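You operate a simulated robot arm through the tools that you are given. There is no shell and no other tool. Be economical: measure what you need, move in short steps, check, and stop when the job is done.

You are at the controls of a simulated robot arm. One attempt, no reset.

JOB
Set the E hub's end play between 0.05 and 0.15 mm.
Fine: stand the black gauge block in the middle of the E gauge rest, screen to the aisle. First draw the nut bar tight and swing the hub's yellow sleeve a hand's width and back to seat the bearings; then ease the bar off and read the play with the rock lever. Set down upright: black gauge block.

The check looks at the end state, three seconds after you hand in, the way a careful person would. Anything else that was tipped, shoved, dropped, spilled or broken makes it a failure.

ROBOT AND FRAMES
A 6-joint arm with a two-finger parallel gripper, fixed in place. Base frame: the origin is at the foot of the arm, x ahead of it, y to its left, z up. Units: mm, degrees, N and s.
With the tool pointing down near the work surface it reaches from about 360 to 760 mm from the base axis. Its first joint turns from -66.0 to 66.0 degrees. Payload 2.45 kg.
The tool frame sits at the grasp point between the pads (the TCP): z along the fingers, y along the line on which they close. The tips reach 24 mm beyond it. Largest opening 68 mm; finger width 17, thickness 10; the body of the gripper, 40 by 70 mm, starts 41 mm behind the TCP.
Orientation is told as [roll, pitch, yaw] about the base's x, y, z axes, in that order, counted from this pose: with the fingers straight down and closing along the base's y, the tool's x points along the base's -x, its y along +y and its z along -z.

CONTROLS
- The arm moves only by the tool servo_tool. Its argument "series" is a list of rows, each a list of 7 numbers: the shift along the tool's x, y, z in units of 20 mm (1.0 is 20 mm), then the turn, a rotation vector about the tool's x, y, z in units of 6 degrees (1.0 is 6 degrees), then the opening, from 0 (shut) to 1 (fully open). In form: [[tx, ty, tz, wx, wy, wz, claw], ...]. A call has 1 to 20 rows; each row shifts and turns the commanded pose from where the row before left it, along the tool's axes as they then stand. A call with a number of a shift or a turn outside -1 to 1 is refused whole. Rows are played at 5 a second. More than 50 mm and 8.6 degrees between two rows, or a gripper value outside its range, and nothing of the call is played. Where a pose cannot be reached the arm comes as near as it can. A force on the tool above 50 N (or 10 N above the force at the start of the call, whichever is more), or a blocked arm, ends the call early, and 0.2 s more pass. The fingers move at their own pace (about 108 mm/s each) and stop on an object; they squeeze with about 31 N. The grip force told is the motor's: it shows also when the fingers shut on nothing. Time passes only in rows, and 0.2 s behind the last, so rows that do not move let the fingers close. The reply holds the time, the measured pose of the TCP, the force on the tool along the base axes, the opening and the grip force, in the units named above and with some noise, with the torque about the TCP (base axes, N m) and any sound that the robot's microphone picked up, and new pictures: "pictures" is both (left out), scene, wrist or none.
- Cameras (640 x 400 px; columns grow to the right, rows downward): "scene" is fixed at [182.3, 427.4, 1469.9]; the picture's right is [-0.58, -0.81, 0.00], its down [-0.42, 0.30, -0.86] and it looks along [0.69, -0.50, -0.52] (base axes); focal length 233 px, centre (320, 200). "wrist" rides on the gripper at [84, 11, -75] in the tool frame; the picture's right is [-0.13, 0.99, 0.00], its down [-0.60, -0.08, -0.79] and it looks along [-0.79, -0.10, 0.61] (tool axes); focal length 251 px, centre (320, 200). There is no depth. A picture from a camera that has moved, and an enlarged one, comes with that camera's place and axes in the base frame and with its lens.
- close_up(camera, box): a new picture of the part [left, top, right, bottom] of that camera's present view, enlarged. No time passes.
- job_done(): hands the job in; it is judged then, once.

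Go step by step. Nothing tells you positions but the pictures and the camera data: compare them with the known pose of the tool, close in by small moves and look again before you grip or let go. The budget is 120 turns and 200 pictures, counting those below and the enlarged ones. Unless the task says otherwise, let go and move clear before handing in, and close with one line.

The tools are called after ">>>" as a command line: name --pt "numbers of a row" for each row, then --argument value for the rest, lists and objects as JSON in quotes. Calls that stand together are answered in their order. servo_tool: Moves the arm, as the interface text tells. Its arguments: {"type":"object","properties":{"series":{"type":"array","items":{"type":"array","items":{"type":"number"}}},"pictures":{"type":"string","enum":["both","scene","wrist","none"]}},"required":["series"]} The other tools are called the same way: close_up (camera, box) takes an enlarged picture of a part of a camera's view; job_done () hands the job in.

At the start:

```text
time: 0.0
ee_pos: [502.4, 12.3, 1372.6]
orientation: [0.1, 0.0, 0.0]
contact_force: [0.5, -0.1, -0.2]
ft_torque: [0.03, 0.01, 0.02]
finger_gap: 67.9
finger_force: 0.1
```

scene: 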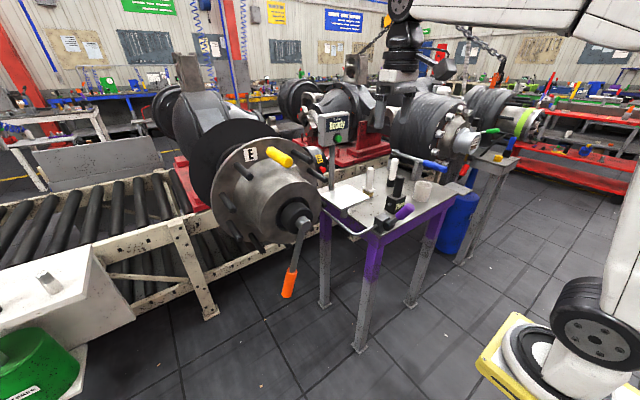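
wrist: 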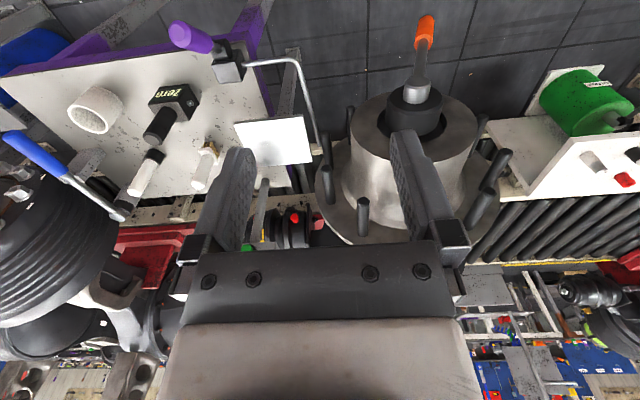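

I see a hub marked E with an orange-handled nut bar, a yellow sleeve on a stud, a small table with a black gauge block, and a purple-handled lever. I'll look closer first.

>>> close_up --camera "scene" --box '[200, 100, 360, 200]'

>>> close_up --camera "scene" --box '[310, 130, 470, 230]'

>>> close_up --camera "wrist" --box '[0, 0, 320, 200]'

>>> close_up --camera "wrist" --box '[230, 0, 550, 250]'

```text
4.00 times, centred on (280, 150) of scene
camera zoom: at [182.3, 427.4, 1469.9], right [-0.58, -0.81, 0.0], down [-0.42, 0.3, -0.86], along [0.69, -0.5, -0.52], focal length 931 px, centre (480, 400)
```

zoom: 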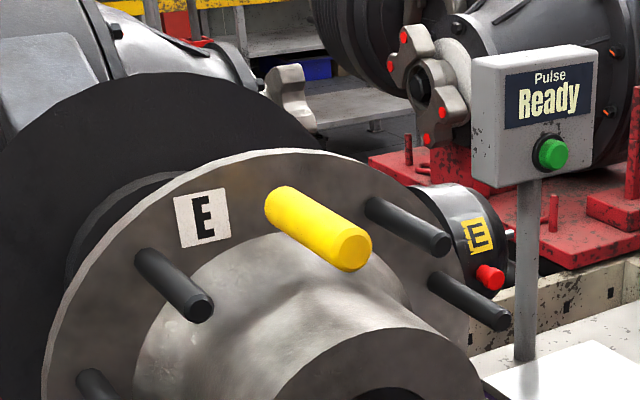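

```text
4.00 times, centred on (390, 180) of scene
camera zoom: at [182.3, 427.4, 1469.9], right [-0.58, -0.81, 0.0], down [-0.42, 0.3, -0.86], along [0.69, -0.5, -0.52], focal length 931 px, centre (40, 280)
```

zoom: 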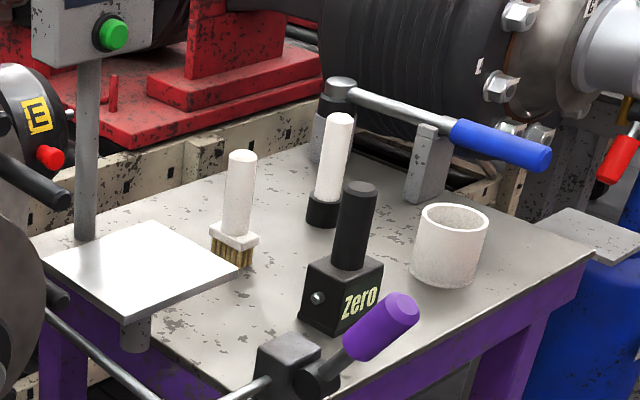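

```text
2.00 times, centred on (160, 100) of wrist
camera zoom: at [419.1, 21.9, 1448.1], right [0.13, 0.99, 0.0], down [0.6, -0.08, 0.79], along [0.79, -0.1, -0.61], focal length 503 px, centre (640, 400)
```

zoom: 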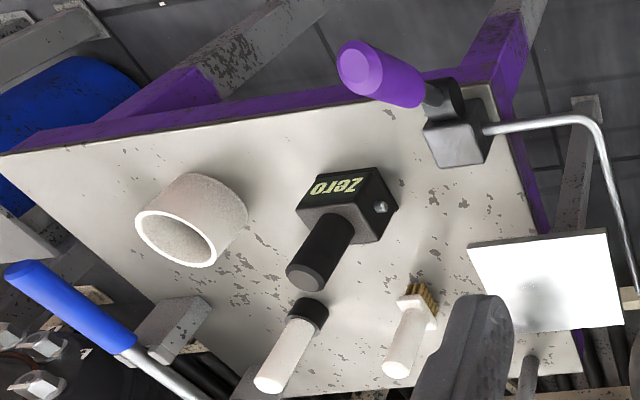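

```text
1.60 times, centred on (390, 125) of wrist
camera zoom: at [419.1, 21.9, 1448.1], right [0.13, 0.99, 0.0], down [0.6, -0.08, 0.79], along [0.79, -0.1, -0.61], focal length 402 px, centre (208, 320)
```

zoom: 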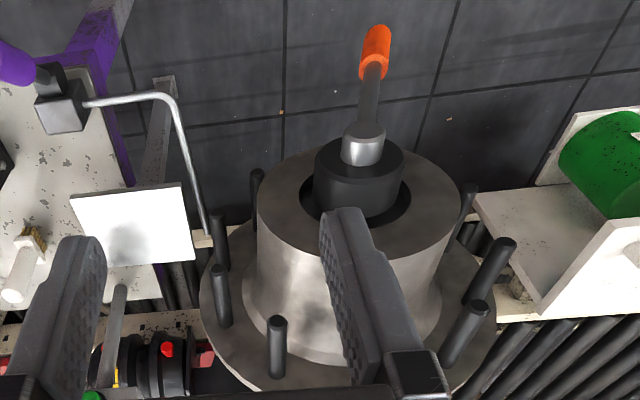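

>>> servo_tool --pt "0 -1 0 0 0 0 1" --pt "0 -1 0 0 0 0 1" --pt "0 -1 0 0 0 0 1" --pt "0 -1 0 0 0 0 1" --pt "0 -1 0 0 0 0 1" --pt "0 -1 0 0 0 0 1" --pt "0 -1 0 0 0 0 1" --pt "0 -1 0 0 0 0 1" --pt "0 -1 0 0 0 0 1" --pt "0 -1 0 0 0 0 1" --pictures "both"

```text
time: 2.2
ee_pos: [503.4, -187.0, 1370.4]
orientation: [0.0, 0.0, 0.0]
contact_force: [0.5, 0.2, -0.1]
ft_torque: [-0.02, 0.0, -0.01]
finger_gap: 68.2
finger_force: 0.0
camera wrist: at [420.0, -177.3, 1446.7], right [0.13, 0.99, 0.0], down [0.6, -0.08, 0.79], along [0.79, -0.1, -0.61], focal length 251 px, centre (320, 200)
```

scene: 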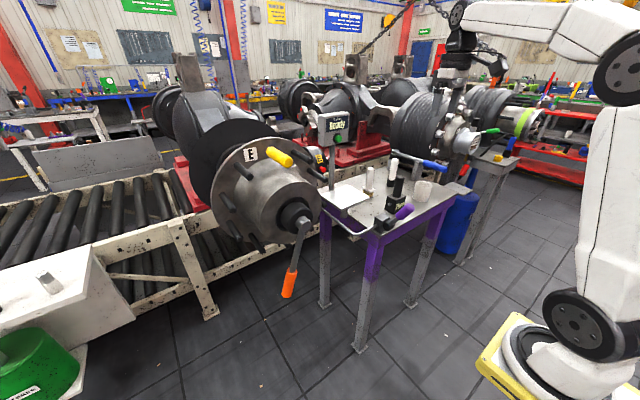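
wrist: 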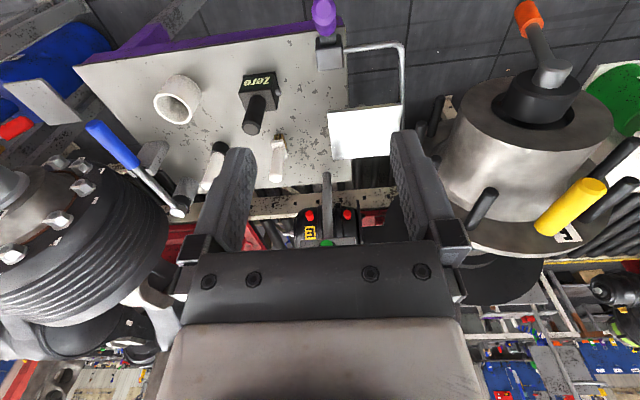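

>>> close_up --camera "wrist" --box '[220, 0, 440, 250]'

>>> close_up --camera "wrist" --box '[440, 0, 640, 250]'

>>> close_up --camera "wrist" --box '[60, 40, 240, 230]'

```text
1.60 times, centred on (330, 125) of wrist
camera zoom: at [420.0, -177.3, 1446.7], right [0.13, 0.99, 0.0], down [0.6, -0.08, 0.79], along [0.79, -0.1, -0.61], focal length 402 px, centre (304, 320)
```

zoom: 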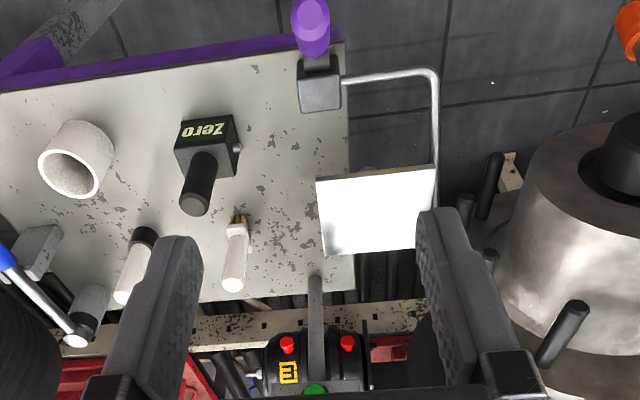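

```text
1.60 times, centred on (540, 125) of wrist
camera zoom: at [420.0, -177.3, 1446.7], right [0.13, 0.99, 0.0], down [0.6, -0.08, 0.79], along [0.79, -0.1, -0.61], focal length 402 px, centre (-32, 320)
```

zoom: 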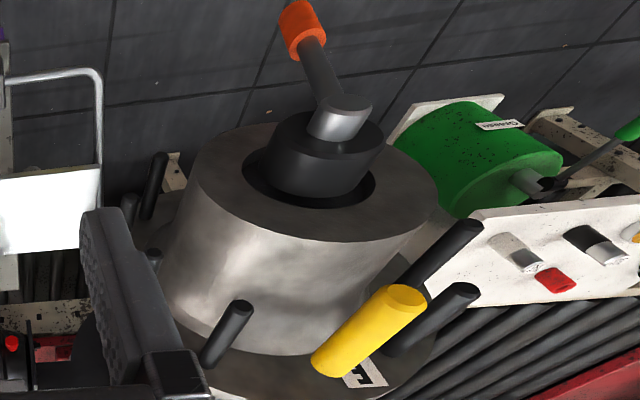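

```text
2.11 times, centred on (150, 135) of wrist
camera zoom: at [420.0, -177.3, 1446.7], right [0.13, 0.99, 0.0], down [0.6, -0.08, 0.79], along [0.79, -0.1, -0.61], focal length 529 px, centre (678, 337)
```

zoom: 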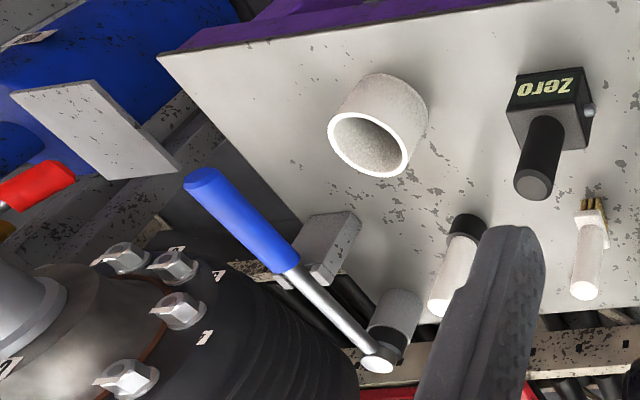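

>>> servo_tool --pt "-0.76 -0.855 0.94 0 0 0 1" --pt "-0.76 -0.855 0.94 0 0 0 1" --pt "-0.76 -0.855 0.94 0 0 0 1" --pt "-0.76 -0.855 0.94 0 0 0 1" --pt "-0.76 -0.855 0.94 0 0 0 1" --pt "-0.76 -0.855 0.94 0 0 0 1" --pt "-0.76 -0.855 0.94 0 0 0 1" --pt "-0.76 -0.855 0.94 0 0 0 1" --pt "-0.76 -0.855 0.94 0 0 0 1" --pictures "both"

```text
time: 4.2
ee_pos: [633.6, -337.8, 1198.0]
orientation: [0.1, 0.0, 0.0]
contact_force: [0.9, -0.8, 0.9]
ft_torque: [0.01, -0.02, -0.02]
finger_gap: 68.0
finger_force: 0.2
out of reach, approached as far as the arm can: row 9
camera wrist: at [549.9, -328.0, 1274.4], right [0.13, 0.99, 0.0], down [0.6, -0.08, 0.79], along [0.79, -0.1, -0.61], focal length 251 px, centre (320, 200)
```

scene: 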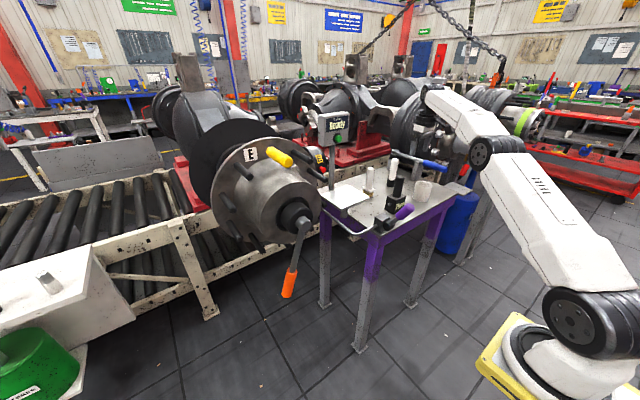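
wrist: 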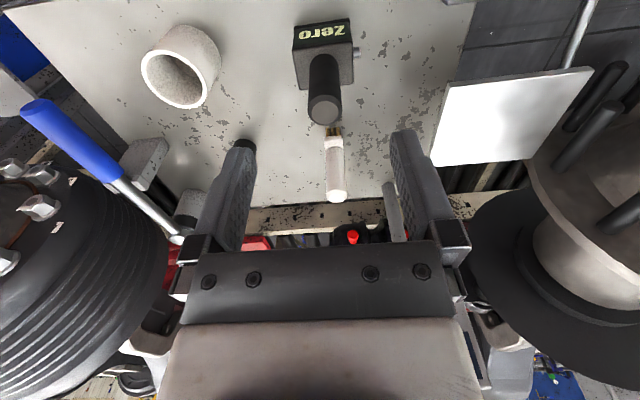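

>>> servo_tool --pt "0 0 0 0 -1 0 1" --pt "0 0 0 0 -1 0 1" --pt "0 0 0 0 -1 0 1" --pt "0 0 0 0 -1 0 1" --pt "0 0 0 0 -1 0 1" --pt "0 0 0 0 -1 0 1" --pt "0 0 0 0 -1 0 1" --pt "0 0 0 0 -0.5 0 1" --pictures "both"

```text
time: 6.0
ee_pos: [632.1, -337.7, 1199.3]
orientation: [0.1, -45.2, 0.0]
contact_force: [-0.3, 0.4, 0.2]
ft_torque: [-0.01, 0.01, 0.01]
finger_gap: 67.7
finger_force: 0.0
camera wrist: at [520.4, -327.8, 1194.1], right [0.09, 0.99, 0.09], down [-0.14, -0.08, 0.99], along [0.99, -0.1, 0.13], focal length 251 px, centre (320, 200)
```

scene: 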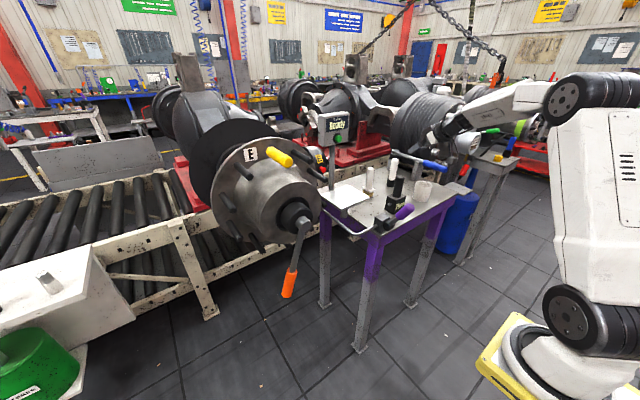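
wrist: 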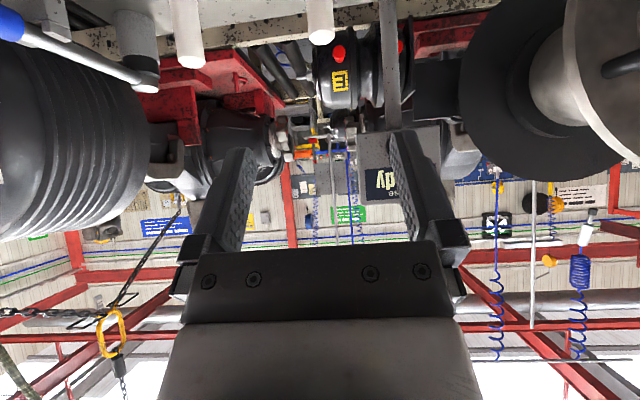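

>>> servo_tool --pt "0.686 -0.02 0.615 0 0 0 1" --pt "0.686 -0.02 0.615 0 0 0 1" --pt "0.686 -0.02 0.615 0 0 0 1" --pt "0.686 -0.02 0.615 0 0 0 1" --pt "0.686 -0.02 0.615 0 0 0 1" --pt "0.686 -0.02 0.615 0 0 0 1" --pt "0.686 -0.02 0.615 0 0 0 1" --pt "0.686 -0.02 0.615 0 0 0 1" --pt "0.686 -0.02 0.615 0 0 0 1" --pt "0.686 -0.02 0.615 0 0 0 1" --pictures "both"

```text
time: 8.2
ee_pos: [622.5, -341.1, 1015.0]
orientation: [0.0, -45.1, 0.1]
contact_force: [0.2, 0.3, 0.0]
ft_torque: [0.0, 0.02, 0.0]
finger_gap: 68.0
finger_force: 0.1
camera wrist: at [510.8, -330.8, 1010.6], right [0.09, 0.99, 0.09], down [-0.13, -0.08, 0.99], along [0.99, -0.1, 0.13], focal length 251 px, centre (320, 200)
```

scene: 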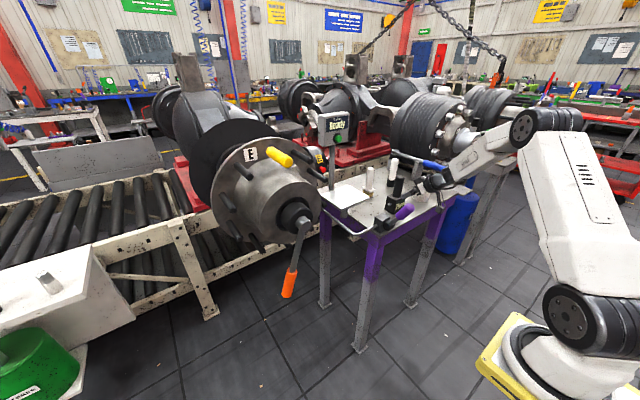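
wrist: 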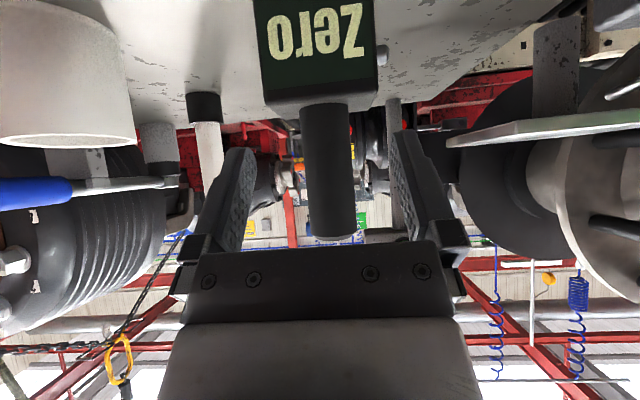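

>>> servo_tool --pt "-0.471 0 0.353 0 0 0 1" --pt "-0.471 0 0.353 0 0 0 1" --pt "-0.471 0 0.353 0 0 0 1" --pt "-0.471 0 0.353 0 0 0 1" --pt "-0.471 0 0.353 0 0 0 1" --pt "-0.471 0 0.353 0 0 0 1" --pictures "both"

```text
time: 9.6
ee_pos: [692.6, -342.5, 1025.9]
orientation: [0.2, -45.0, -0.1]
contact_force: [1.6, 0.3, 0.3]
ft_torque: [0.01, -0.04, -0.03]
finger_gap: 67.9
finger_force: 0.0
camera wrist: at [580.8, -332.0, 1019.7], right [0.09, 0.99, 0.09], down [-0.13, -0.08, 0.99], along [0.99, -0.1, 0.13], focal length 251 px, centre (320, 200)
```

scene: 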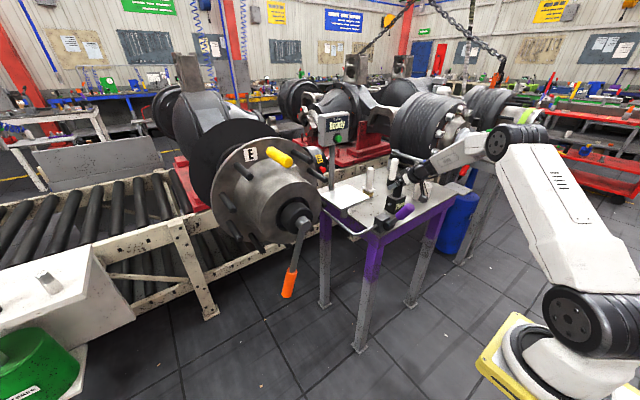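
wrist: 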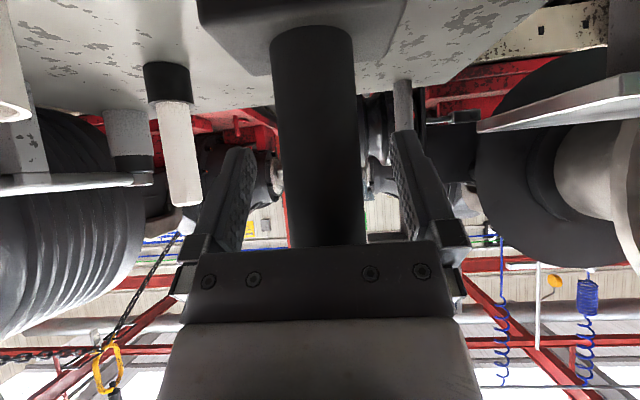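

>>> servo_tool --pt "-0.177 0 0.177 0 0 0 1" --pt "0 0 0 0 0 0 0.3" --pt "0 0 0 0 0 0 0.3" --pt "0 0 0 0 0 0 0.3" --pictures "wrist"

```text
time: 10.6
ee_pos: [698.5, -339.9, 1026.2]
orientation: [0.1, -45.1, 0.0]
contact_force: [-1.9, 3.1, 2.2]
ft_torque: [0.18, 0.05, 0.0]
finger_gap: 33.4
finger_force: 31.0
camera wrist: at [586.1, -331.2, 1020.6], right [0.09, 0.99, 0.09], down [-0.13, -0.08, 0.99], along [0.99, -0.1, 0.13], focal length 251 px, centre (320, 200)
```

wrist: 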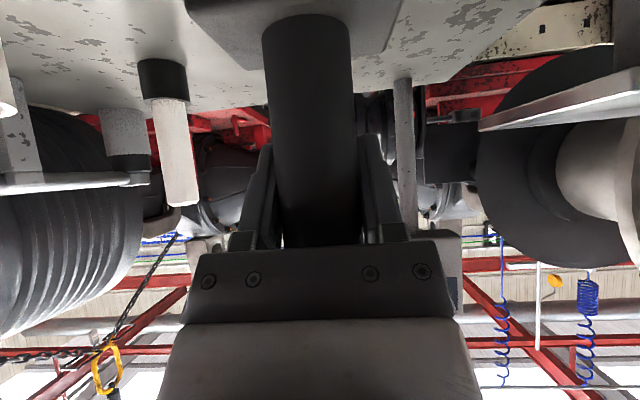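

>>> servo_tool --pt "-0.566 0 -0.566 0 0 0 0.2" --pt "-0.566 0 -0.566 0 0 0 0.2" --pt "-0.566 0 -0.566 0 0 0 0.2" --pt "-0.566 0 -0.566 0 0 0 0.2" --pt "-0.566 0 -0.566 0 0 0 0.2" --pt "-0.566 0 -0.566 0 0 0 0.2" --pt "-0.566 0 -0.566 0 0 0 0.2" --pt "-0.566 0 -0.566 0 0 0 0.2" --pt "-0.566 0 -0.566 0 0 0 0.2" --pt "-0.566 0 -0.566 0 0 0 0.2" --pictures "both"

>>> close_up --camera "scene" --box '[310, 110, 470, 230]'

```text
time: 12.8
ee_pos: [697.3, -342.3, 1184.5]
orientation: [0.0, -45.0, 0.1]
contact_force: [0.1, -0.2, -5.4]
ft_torque: [-0.01, -0.03, 0.02]
finger_gap: 33.7
finger_force: 31.1
camera wrist: at [585.8, -332.0, 1179.2], right [0.09, 0.99, 0.09], down [-0.13, -0.08, 0.99], along [0.99, -0.1, 0.13], focal length 251 px, centre (320, 200)
```

scene: 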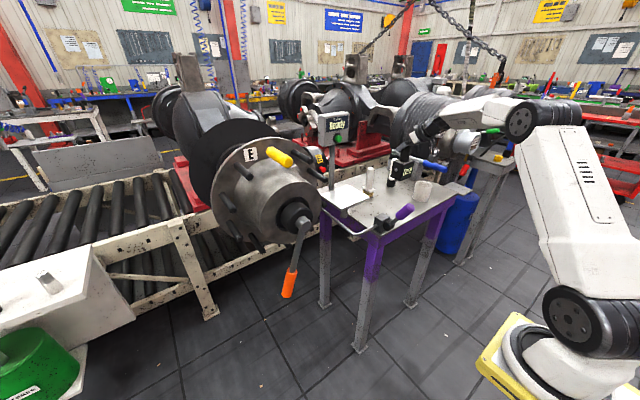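
wrist: 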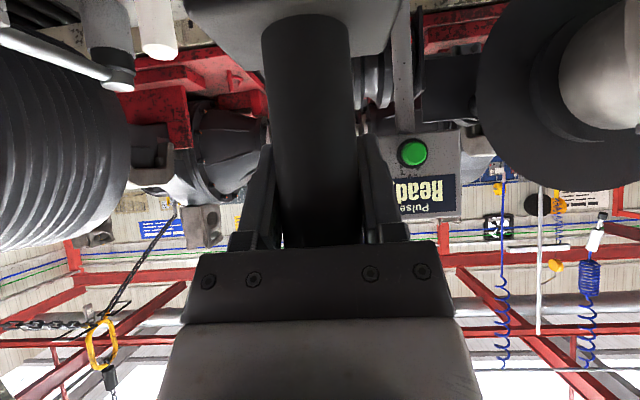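

```text
3.33 times, centred on (390, 170) of scene
camera zoom: at [182.4, 427.4, 1469.9], right [-0.58, -0.81, 0.0], down [-0.42, 0.3, -0.86], along [0.69, -0.5, -0.52], focal length 776 px, centre (87, 300)
```

zoom: 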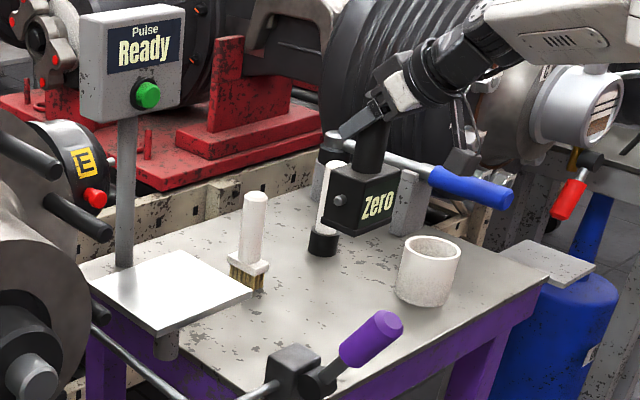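

>>> servo_tool --pt "0 0.98 0 0 0 0 0.2" --pt "0 0.98 0 0 0 0 0.2" --pt "0 0.98 0 0 0 0 0.2" --pt "0 0.98 0 0 0 0 0.2" --pt "0 0.98 0 0 0 0 0.2" --pt "0 0.98 0 0 0 0 0.2" --pt "0 0.98 0 0 0 0 0.2" --pt "0 0.98 0 0 0 0 0.2" --pt "0 0.98 0 0 0 0 0.2" --pt "0 0.98 0 0 0 0 0.2" --pt "0 0.98 0 0 0 0 0.2" --pictures "both"

>>> close_up --camera "scene" --box '[290, 120, 418, 220]'

```text
time: 15.2
ee_pos: [695.8, -124.2, 1185.7]
orientation: [0.0, -45.0, 0.0]
contact_force: [-1.1, -0.6, -5.2]
ft_torque: [0.05, -0.01, 0.05]
finger_gap: 33.5
finger_force: 30.9
camera wrist: at [583.9, -114.0, 1180.7], right [0.09, 0.99, 0.09], down [-0.13, -0.08, 0.99], along [0.99, -0.1, 0.13], focal length 251 px, centre (320, 200)
```

scene: 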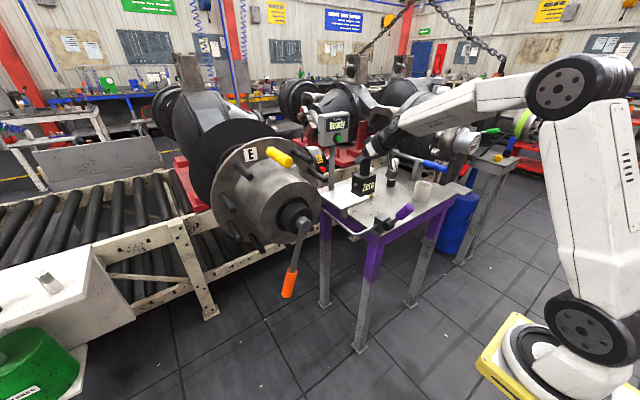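
wrist: 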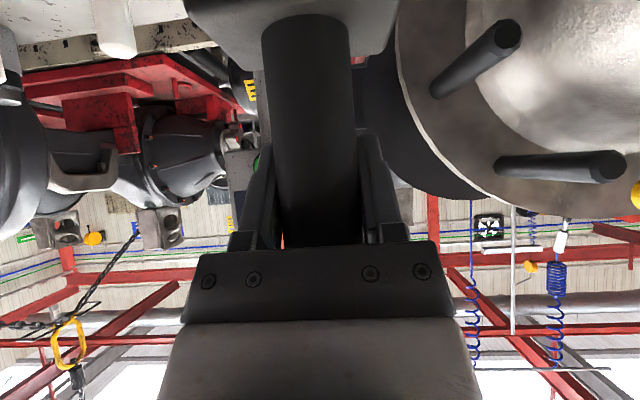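

```text
4.00 times, centred on (354, 170) of scene
camera zoom: at [182.4, 427.4, 1469.9], right [-0.58, -0.81, 0.0], down [-0.42, 0.3, -0.86], along [0.69, -0.5, -0.52], focal length 931 px, centre (184, 320)
```

zoom: 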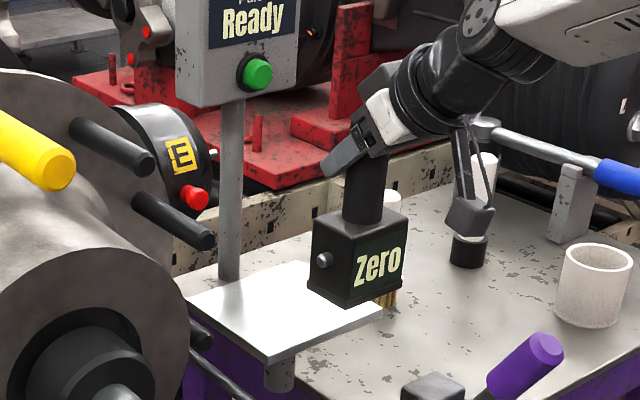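

>>> servo_tool --pt "-0.53 0.06 0.53 0 0 0 0.2" --pt "-0.53 0.06 0.53 0 0 0 0.2" --pt "-0.53 0.06 0.53 0 0 0 0.2" --pt "-0.53 0.06 0.53 0 0 0 0.2" --pt "-0.53 0.06 0.53 0 0 0 0.2" --pt "0 0 0 0 0 0 0.2" --pictures "none"

>>> close_up --camera "scene" --box '[290, 120, 418, 220]'

```text
time: 16.6
ee_pos: [771.8, -119.4, 1186.2]
orientation: [-0.1, -45.0, 0.0]
contact_force: [0.4, 0.7, -5.5]
ft_torque: [-0.02, -0.06, -0.01]
finger_gap: 33.4
finger_force: 31.2
```

```text
4.00 times, centred on (354, 170) of scene
camera zoom: at [182.5, 427.4, 1469.9], right [-0.58, -0.81, 0.0], down [-0.42, 0.3, -0.86], along [0.69, -0.5, -0.52], focal length 931 px, centre (184, 320)
```

zoom: 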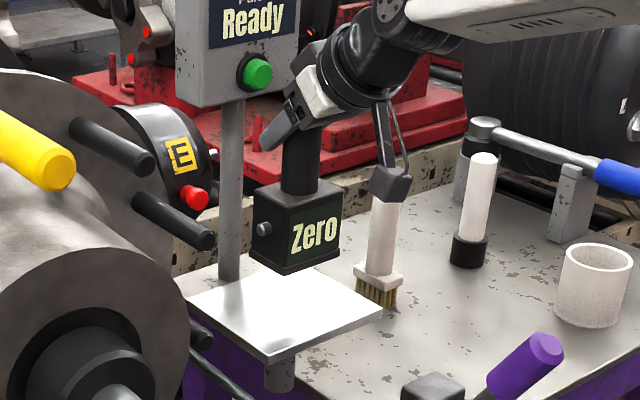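

>>> servo_tool --pt "0.306 0.3 0.519 0 0 0 0.2" --pt "0.306 0.3 0.519 0 0 0 0.2" --pt "0.306 0.3 0.519 0 0 0 0.2" --pt "0 0 0 0 0 0 0.2" --pictures "none"

>>> close_up --camera "scene" --box '[315, 150, 379, 214]'

>>> close_up --camera "wrist" --box '[0, 0, 640, 400]'

```text
time: 17.6
ee_pos: [782.0, -100.5, 1151.3]
orientation: [0.0, -45.0, 0.0]
contact_force: [0.7, 0.4, -5.9]
ft_torque: [0.02, -0.08, 0.05]
finger_gap: 33.5
finger_force: 30.9
```

```text
6.25 times, centred on (347, 182) of scene
camera zoom: at [182.5, 427.4, 1469.9], right [-0.58, -0.81, 0.0], down [-0.42, 0.3, -0.86], along [0.69, -0.5, -0.52], focal length 1455 px, centre (151, 312)
```

zoom: 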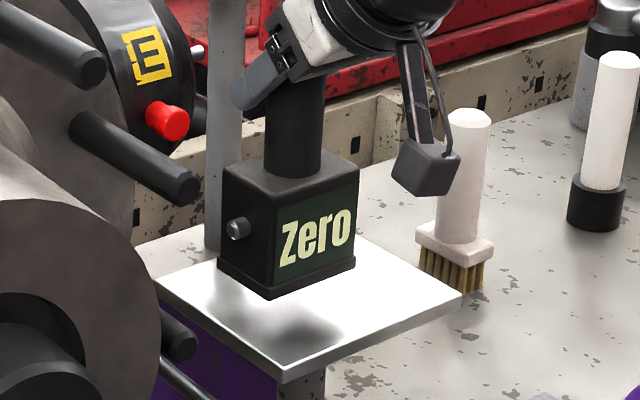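

```text
1.00 times, centred on (320, 200) of wrist (not enlarged: the box is as wide or as high as the picture)
camera zoom: at [669.8, -90.9, 1145.0], right [0.09, 0.99, 0.09], down [-0.13, -0.08, 0.99], along [0.99, -0.1, 0.13], focal length 251 px, centre (320, 200)
```

zoom: 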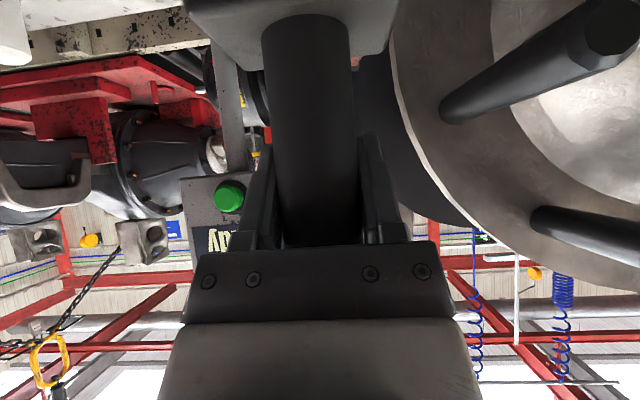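

>>> servo_tool --pt "0.18 0 0.18 0 0 0 0.2" --pt "0.18 0 0.18 0 0 0 0.2" --pt "0 0 0 0 0 0 0.2" --pictures "none"

>>> close_up --camera "scene" --box '[325, 170, 365, 210]'

```text
time: 18.4
ee_pos: [781.3, -100.7, 1140.7]
orientation: [0.1, -45.0, 0.0]
contact_force: [-0.2, -0.3, -5.1]
ft_torque: [-0.01, -0.05, 0.01]
finger_gap: 33.1
finger_force: 31.1
```

```text
10.00 times, centred on (345, 190) of scene
camera zoom: at [182.5, 427.4, 1469.9], right [-0.58, -0.81, 0.0], down [-0.42, 0.3, -0.86], along [0.69, -0.5, -0.52], focal length 2328 px, centre (70, 300)
```

zoom: 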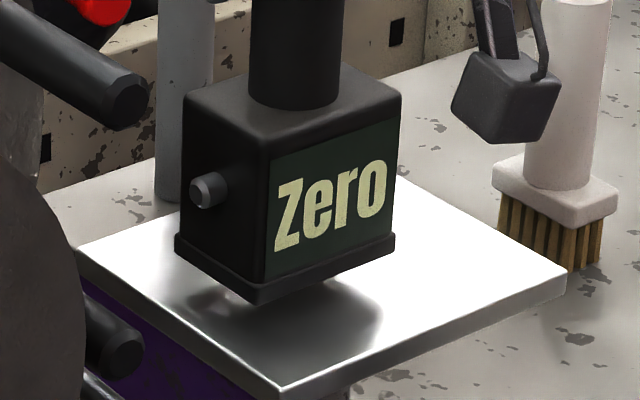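

>>> servo_tool --pt "0.106 0 0.106 0 0 0 0.2" --pt "0 0 0 0 0 0 0.2" --pictures "none"

>>> servo_tool --pt "0.106 0 0.106 0 0 0 0.2" --pt "0 0 0 0 0 0 0.2" --pictures "none"

>>> close_up --camera "scene" --box '[325, 170, 365, 210]'

```text
time: 19.0
ee_pos: [783.2, -102.2, 1138.0]
orientation: [0.0, -44.9, 0.0]
contact_force: [-0.8, 0.6, -5.6]
ft_torque: [-0.02, -0.03, 0.01]
finger_gap: 33.6
finger_force: 30.3
```

```text
time: 19.6
ee_pos: [781.4, -101.3, 1133.4]
orientation: [0.1, -45.0, 0.0]
contact_force: [0.1, 0.3, -4.7]
ft_torque: [-0.01, -0.06, 0.0]
finger_gap: 33.4
finger_force: 31.0
```

```text
10.00 times, centred on (345, 190) of scene
camera zoom: at [182.5, 427.4, 1469.9], right [-0.58, -0.81, 0.0], down [-0.42, 0.3, -0.86], along [0.69, -0.5, -0.52], focal length 2328 px, centre (70, 300)
```

zoom: 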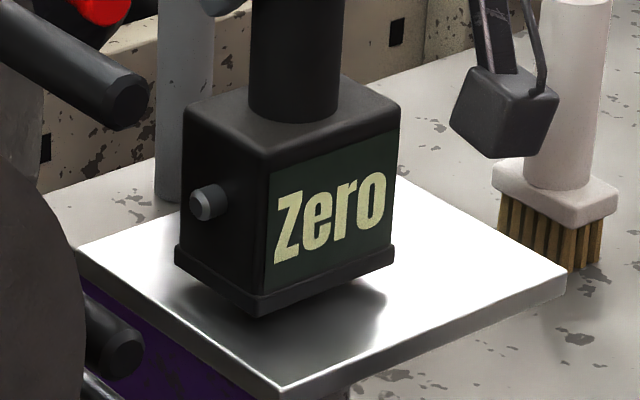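

>>> servo_tool --pt "0.106 0 0.106 0 0 0 0.2" --pt "0 0 0 0 0 0 0.2" --pictures "none"

>>> servo_tool --pt "0.106 0 0.106 0 0 0 0.2" --pt "0 0 0 0 0 0 0.2" --pictures "none"

>>> close_up --camera "scene" --box '[325, 170, 365, 210]'

```text
time: 20.2
ee_pos: [783.1, -100.7, 1130.2]
orientation: [0.0, -45.0, -0.1]
contact_force: [-1.0, 0.2, -5.5]
ft_torque: [-0.02, -0.01, 0.02]
finger_gap: 33.4
finger_force: 31.4
```

```text
time: 20.8
ee_pos: [783.2, -101.1, 1127.6]
orientation: [0.1, -44.9, 0.1]
contact_force: [-1.0, -0.8, -5.4]
ft_torque: [-0.01, -0.08, 0.0]
finger_gap: 33.6
finger_force: 30.5
```

```text
10.00 times, centred on (345, 190) of scene
camera zoom: at [182.5, 427.4, 1469.9], right [-0.58, -0.81, 0.0], down [-0.42, 0.3, -0.86], along [0.69, -0.5, -0.52], focal length 2328 px, centre (70, 300)
```

zoom: 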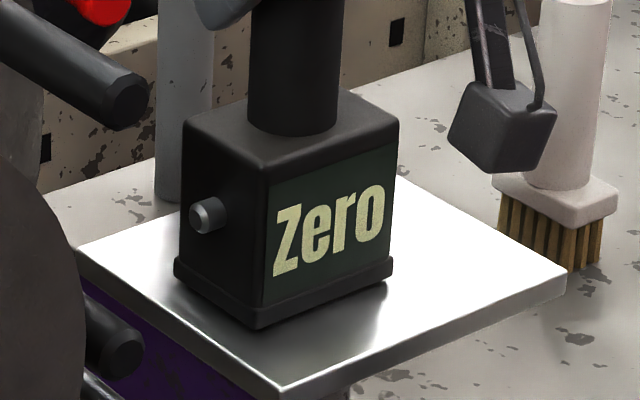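

>>> servo_tool --pt "-0.177 -0.29 0.177 0 0 0 0.2" --pt "-0.177 -0.285 0.177 0 0 0 0.2" --pt "0 0 0 0 0 0 0.2" --pictures "none"

>>> servo_tool --pt "0.106 0 0.106 0 0 0 0.2" --pt "0 0 0 0 0 0 0.2" --pictures "none"

>>> close_up --camera "scene" --box '[325, 170, 365, 210]'

```text
time: 21.6
ee_pos: [792.7, -112.3, 1127.4]
orientation: [0.0, -45.0, -0.1]
contact_force: [-0.1, -0.4, -5.3]
ft_torque: [-0.04, -0.03, 0.0]
finger_gap: 33.5
finger_force: 31.1
```

```text
time: 22.2
ee_pos: [793.7, -114.1, 1126.0]
orientation: [0.0, -45.1, -0.1]
contact_force: [-2.3, 1.4, 0.4]
ft_torque: [0.09, 0.35, -0.06]
finger_gap: 33.4
finger_force: 30.7
```

```text
10.00 times, centred on (345, 190) of scene
camera zoom: at [182.3, 427.5, 1469.9], right [-0.58, -0.81, 0.0], down [-0.42, 0.3, -0.86], along [0.69, -0.5, -0.52], focal length 2328 px, centre (70, 300)
```

zoom: 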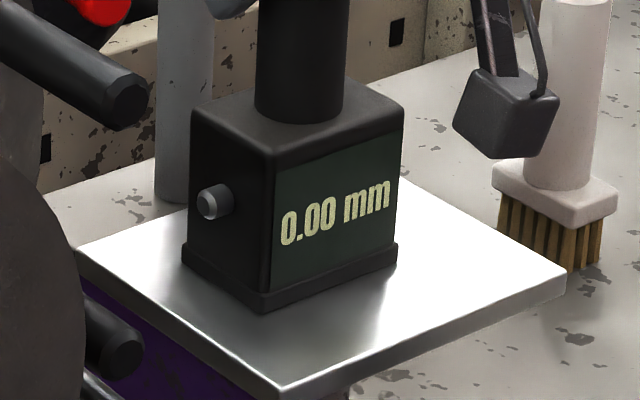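

>>> servo_tool --pt "0 0 0 0 0 0 0.75" --pt "0 0 0 0 0 0 0.75" --pt "0 0 0 0 0 0 0.75" --pictures "wrist"

>>> close_up --camera "scene" --box '[325, 170, 365, 210]'

```text
time: 23.0
ee_pos: [792.9, -113.9, 1125.6]
orientation: [0.1, -44.9, 0.0]
contact_force: [-0.4, 0.2, -0.4]
ft_torque: [-0.04, 0.04, 0.02]
finger_gap: 50.9
finger_force: 0.1
camera wrist: at [680.5, -103.7, 1119.8], right [0.09, 0.99, 0.09], down [-0.13, -0.08, 0.99], along [0.99, -0.1, 0.13], focal length 251 px, centre (320, 200)
```

wrist: 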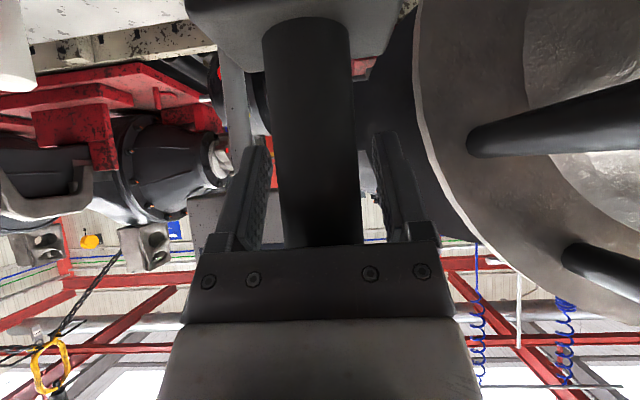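

```text
10.00 times, centred on (345, 190) of scene
camera zoom: at [182.3, 427.4, 1469.9], right [-0.58, -0.81, 0.0], down [-0.42, 0.3, -0.86], along [0.69, -0.5, -0.52], focal length 2328 px, centre (70, 300)
```

zoom: 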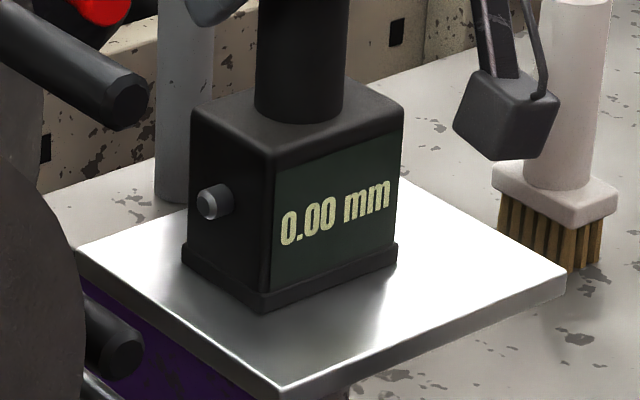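

>>> servo_tool --pt "0.59 0 -0.59 0 0 0 0.75" --pt "0.59 0 -0.59 0 0 0 0.75" --pt "0.59 0 -0.59 0 0 0 0.75" --pt "0.59 0 -0.59 0 0 0 0.75" --pt "0.59 0 -0.59 0 0 0 0.75" --pt "0.59 0 -0.59 0 0 0 0.75" --pt "0 0 -1 0 0 0 0.75" --pt "0 0 -1 0 0 0 0.75" --pt "0 0 -1 0 0 0 0.75" --pt "0 0 -1 0 0 0 0.75" --pictures "both"

```text
time: 25.2
ee_pos: [634.7, -115.6, 1183.1]
orientation: [0.0, -45.1, 0.0]
contact_force: [-0.1, 0.0, -0.3]
ft_torque: [0.01, -0.03, 0.0]
finger_gap: 51.0
finger_force: 0.0
camera wrist: at [523.3, -105.5, 1176.5], right [0.09, 0.99, 0.09], down [-0.13, -0.08, 0.99], along [0.99, -0.1, 0.13], focal length 251 px, centre (320, 200)
```

scene: 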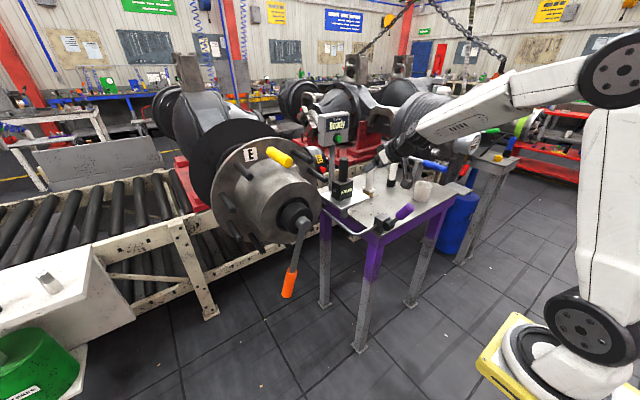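
wrist: 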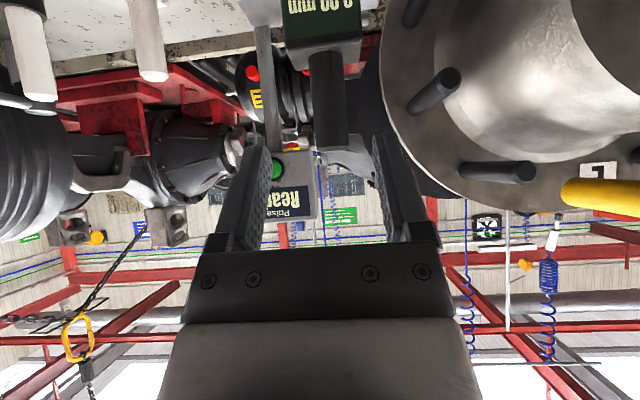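

>>> servo_tool --pt "0.37 0.98 -0.37 0 0 0 0.75" --pt "0.37 0.98 -0.37 0 0 0 0.75" --pt "0.37 0.98 -0.37 0 0 0 0.75" --pt "0.37 0.98 -0.37 0 0 0 0.75" --pt "0.37 0.98 -0.37 0 0 0 0.75" --pt "0.37 0.98 -0.37 0 0 0 0.75" --pt "0.37 0.98 -0.37 0 0 0 0.75" --pt "0.37 0.98 -0.37 0 0 0 0.75" --pt "0.37 0.98 -0.37 0 0 0 0.75" --pt "0.37 0.98 -0.37 0 0 0 0.75" --pt "0.37 0.98 -0.37 0 0 0 0.75" --pt "0.647 0 0.647 0 0 0 0.75" --pt "0.647 0 0.647 0 0 0 0.75" --pt "0.647 0 0.647 0 0 0 0.75" --pt "0.647 0 0.647 0 0 0 0.75" --pt "0.647 0 0.647 0 0 0 0.75" --pt "0.647 0 0.647 0 0 0 0.75" --pictures "both"

```text
time: 28.8
ee_pos: [519.7, 99.8, 1072.1]
orientation: [0.1, -45.1, 0.0]
contact_force: [-0.2, 0.0, 0.5]
ft_torque: [0.01, 0.02, 0.01]
finger_gap: 50.8
finger_force: 0.1
camera wrist: at [407.9, 110.2, 1066.5], right [0.09, 0.99, 0.09], down [-0.13, -0.08, 0.99], along [0.99, -0.1, 0.13], focal length 251 px, centre (320, 200)
```

scene: 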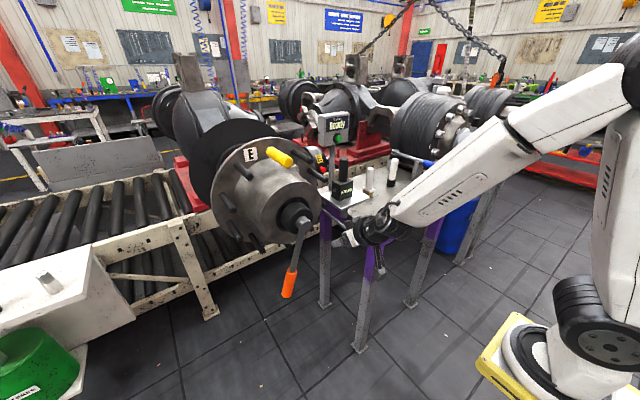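
wrist: 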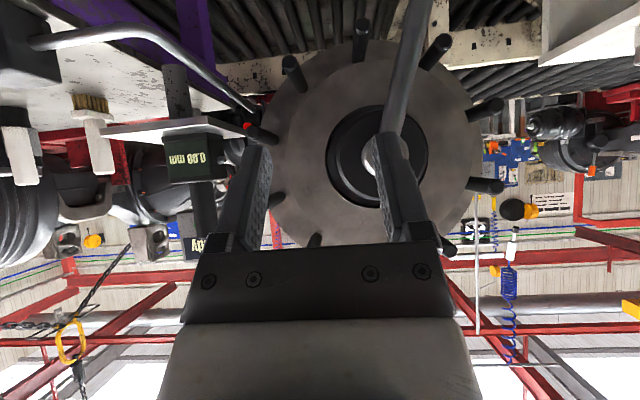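

>>> servo_tool --pt "0.7 0 0.7 0 0 0 0.75" --pt "0.7 0 0.7 0 0 0 0.75" --pt "0.7 0 0.7 0 0 0 0.75" --pt "0.7 0 0.7 0 0 0 0.75" --pt "0.7 0 0.7 0 0 0 0.75" --pt "0.7 0 0.7 0 0 0 0.75" --pt "0.7 0 0.7 0 0 0 0.75" --pt "0.7 0 0.7 0 0 0 0.75" --pt "0.7 0 0.7 0 0 0 0.75" --pictures "wrist"

```text
time: 30.8
ee_pos: [535.2, 120.3, 913.5]
orientation: [-1.0, -44.7, 0.5]
contact_force: [0.7, 0.4, -0.2]
ft_torque: [0.02, 0.02, -0.02]
finger_gap: 51.2
finger_force: 0.0
out of reach, approached as far as the arm can: row 7, 8, 9
camera wrist: at [422.8, 129.8, 908.6], right [0.09, 0.99, 0.08], down [-0.13, -0.07, 0.99], along [0.99, -0.1, 0.12], focal length 251 px, centre (320, 200)
```

wrist: 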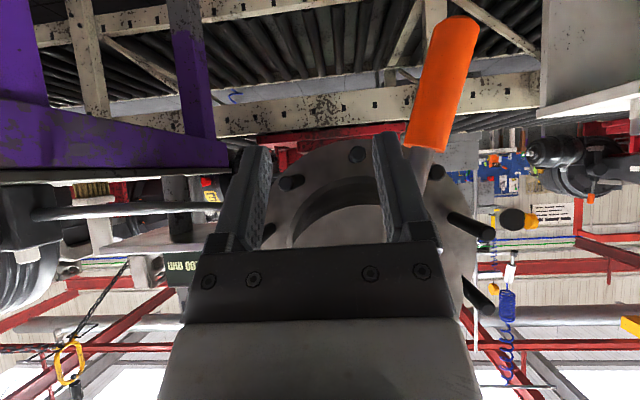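

>>> servo_tool --pt "-0.7 0 -0.7 0 0 0 1" --pt "-0.7 0 -0.7 0 0 0 1" --pt "-0.7 0 -0.7 0 0 0 1" --pt "-0.35 0.8 0.35 0 0 0 1" --pt "-0.35 0.8 0.35 0 0 0 1" --pt "-0.35 0.8 0.35 0 0 0 1" --pt "-0.35 0.8 0.35 0 0 0 1" --pt "-0.35 0.8 0.35 0 0 0 1" --pt "-0.35 0.3 0.35 0 0 0 1" --pictures "wrist"

```text
time: 32.8
ee_pos: [595.1, 204.8, 974.1]
orientation: [0.0, -44.9, 0.0]
contact_force: [-0.2, 0.8, 0.8]
ft_torque: [0.01, -0.02, -0.03]
finger_gap: 68.1
finger_force: 0.1
camera wrist: at [482.9, 213.8, 968.2], right [0.09, 0.99, 0.09], down [-0.13, -0.08, 0.99], along [0.99, -0.1, 0.13], focal length 251 px, centre (320, 200)
```

wrist: 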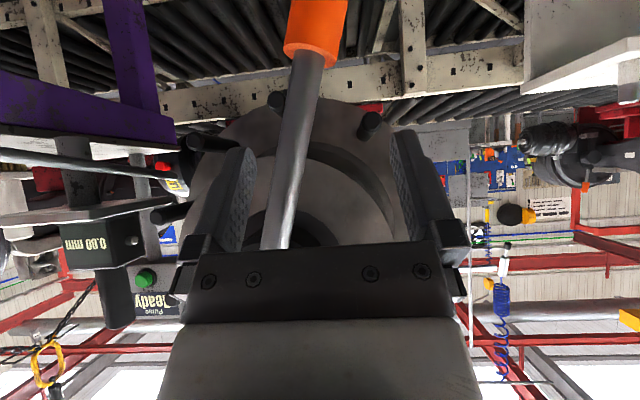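

>>> servo_tool --pt "0.7 0 0.7 0 0 0 1" --pt "0.7 0 0.7 0 0 0 1" --pt "0.7 0 0.7 0 0 0 1" --pt "0.7 0 0.7 0 0 0 1" --pt "0.7 0 0.7 0 0 0 1" --pictures "both"

```text
time: 34.0
ee_pos: [592.7, 202.9, 873.3]
orientation: [0.1, -45.1, -0.1]
contact_force: [0.5, -0.6, 0.2]
ft_torque: [0.02, -0.02, 0.0]
finger_gap: 67.8
finger_force: 0.0
camera wrist: at [481.1, 213.3, 868.7], right [0.09, 0.99, 0.09], down [-0.13, -0.08, 0.99], along [0.99, -0.1, 0.13], focal length 251 px, centre (320, 200)
```

scene: 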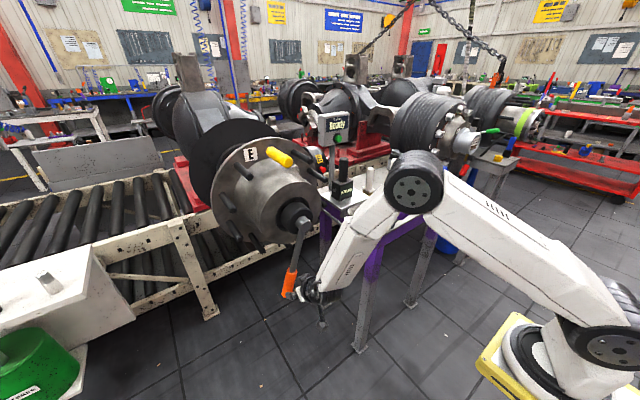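
wrist: 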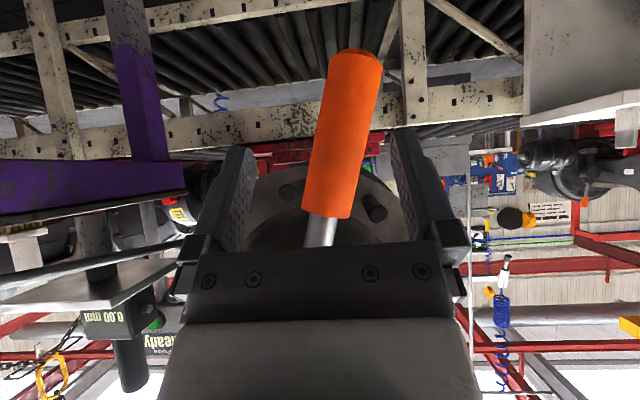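

>>> servo_tool --pt "-0.48 0.05 0.48 0 0 0 1" --pt "-0.48 0.05 0.48 0 0 0 1" --pt "-0.48 0.05 0.48 0 0 0 1" --pt "-0.48 0.05 0.48 0 0 0 1" --pictures "wrist"

```text
time: 35.0
ee_pos: [640.8, 208.0, 873.8]
orientation: [-0.1, -44.9, -0.2]
contact_force: [-31.8, -5.4, 22.6]
ft_torque: [-0.01, -1.81, -0.51]
finger_gap: 68.0
finger_force: 0.1
stopped in row 4: the force on the tool passed its limit at 74 N (the readings are from after the stop); the commanded pose is now the measured one
camera wrist: at [528.9, 217.4, 868.6], right [0.09, 0.99, 0.09], down [-0.13, -0.08, 0.99], along [0.99, -0.1, 0.12], focal length 251 px, centre (320, 200)
```

wrist: 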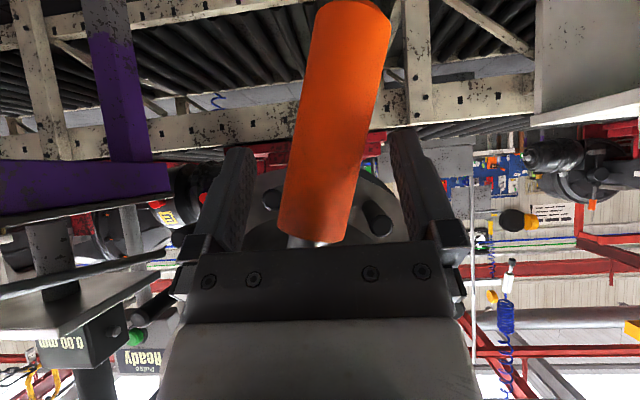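

>>> servo_tool --pt "0.53 0 -0.53 0 0 0 1" --pt "0.53 0 -0.53 0 0 0 1" --pt "0 0 0 0 -1 0 1" --pt "0 0 0 0 -1 0 1" --pt "0 0 0 0 -1 0 1" --pt "0 0 0 0 -0.333 0 1" --pictures "wrist"

>>> close_up --camera "scene" --box '[240, 180, 368, 308]'

```text
time: 36.4
ee_pos: [611.3, 206.6, 872.3]
orientation: [-0.1, -64.8, 0.0]
contact_force: [-0.2, 0.5, 0.0]
ft_torque: [-0.01, 0.06, 0.01]
finger_gap: 68.1
finger_force: 0.0
camera wrist: at [508.7, 217.3, 829.3], right [0.06, 0.99, 0.12], down [-0.46, -0.08, 0.88], along [0.89, -0.1, 0.45], focal length 251 px, centre (320, 200)
```

wrist: 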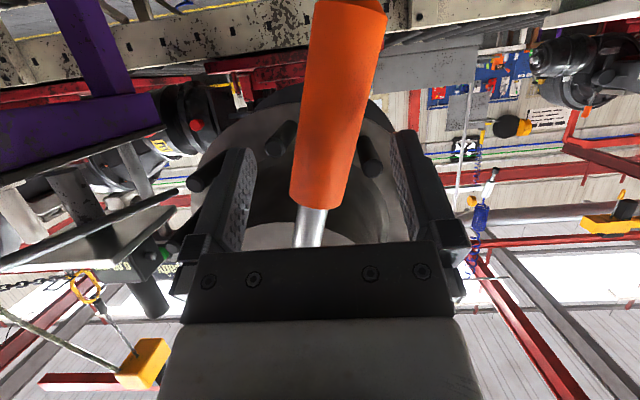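

```text
3.12 times, centred on (304, 244) of scene
camera zoom: at [182.3, 427.4, 1469.9], right [-0.58, -0.81, 0.0], down [-0.42, 0.3, -0.86], along [0.69, -0.5, -0.52], focal length 728 px, centre (370, 62)
```

zoom: 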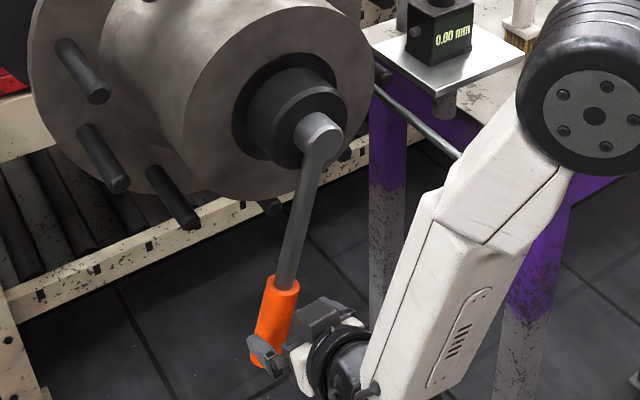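

>>> servo_tool --pt "-0.254 0.05 0.543 0 0 0 1" --pt "-0.254 0 0.543 0 0 0 1" --pt "-0.254 0 0.543 0 0 0 1" --pictures "wrist"

```text
time: 37.2
ee_pos: [649.4, 207.7, 874.3]
orientation: [-0.1, -64.7, 0.0]
contact_force: [0.2, 0.4, 0.4]
ft_torque: [-0.02, 0.02, -0.01]
finger_gap: 67.9
finger_force: 0.1
camera wrist: at [545.3, 217.9, 830.9], right [0.06, 0.99, 0.12], down [-0.46, -0.08, 0.88], along [0.89, -0.1, 0.45], focal length 251 px, centre (320, 200)
```

wrist: 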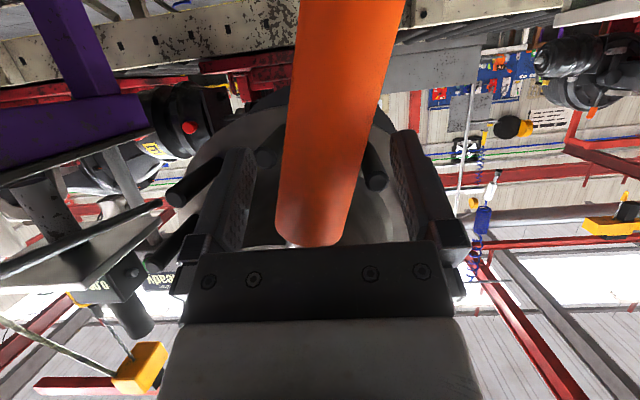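

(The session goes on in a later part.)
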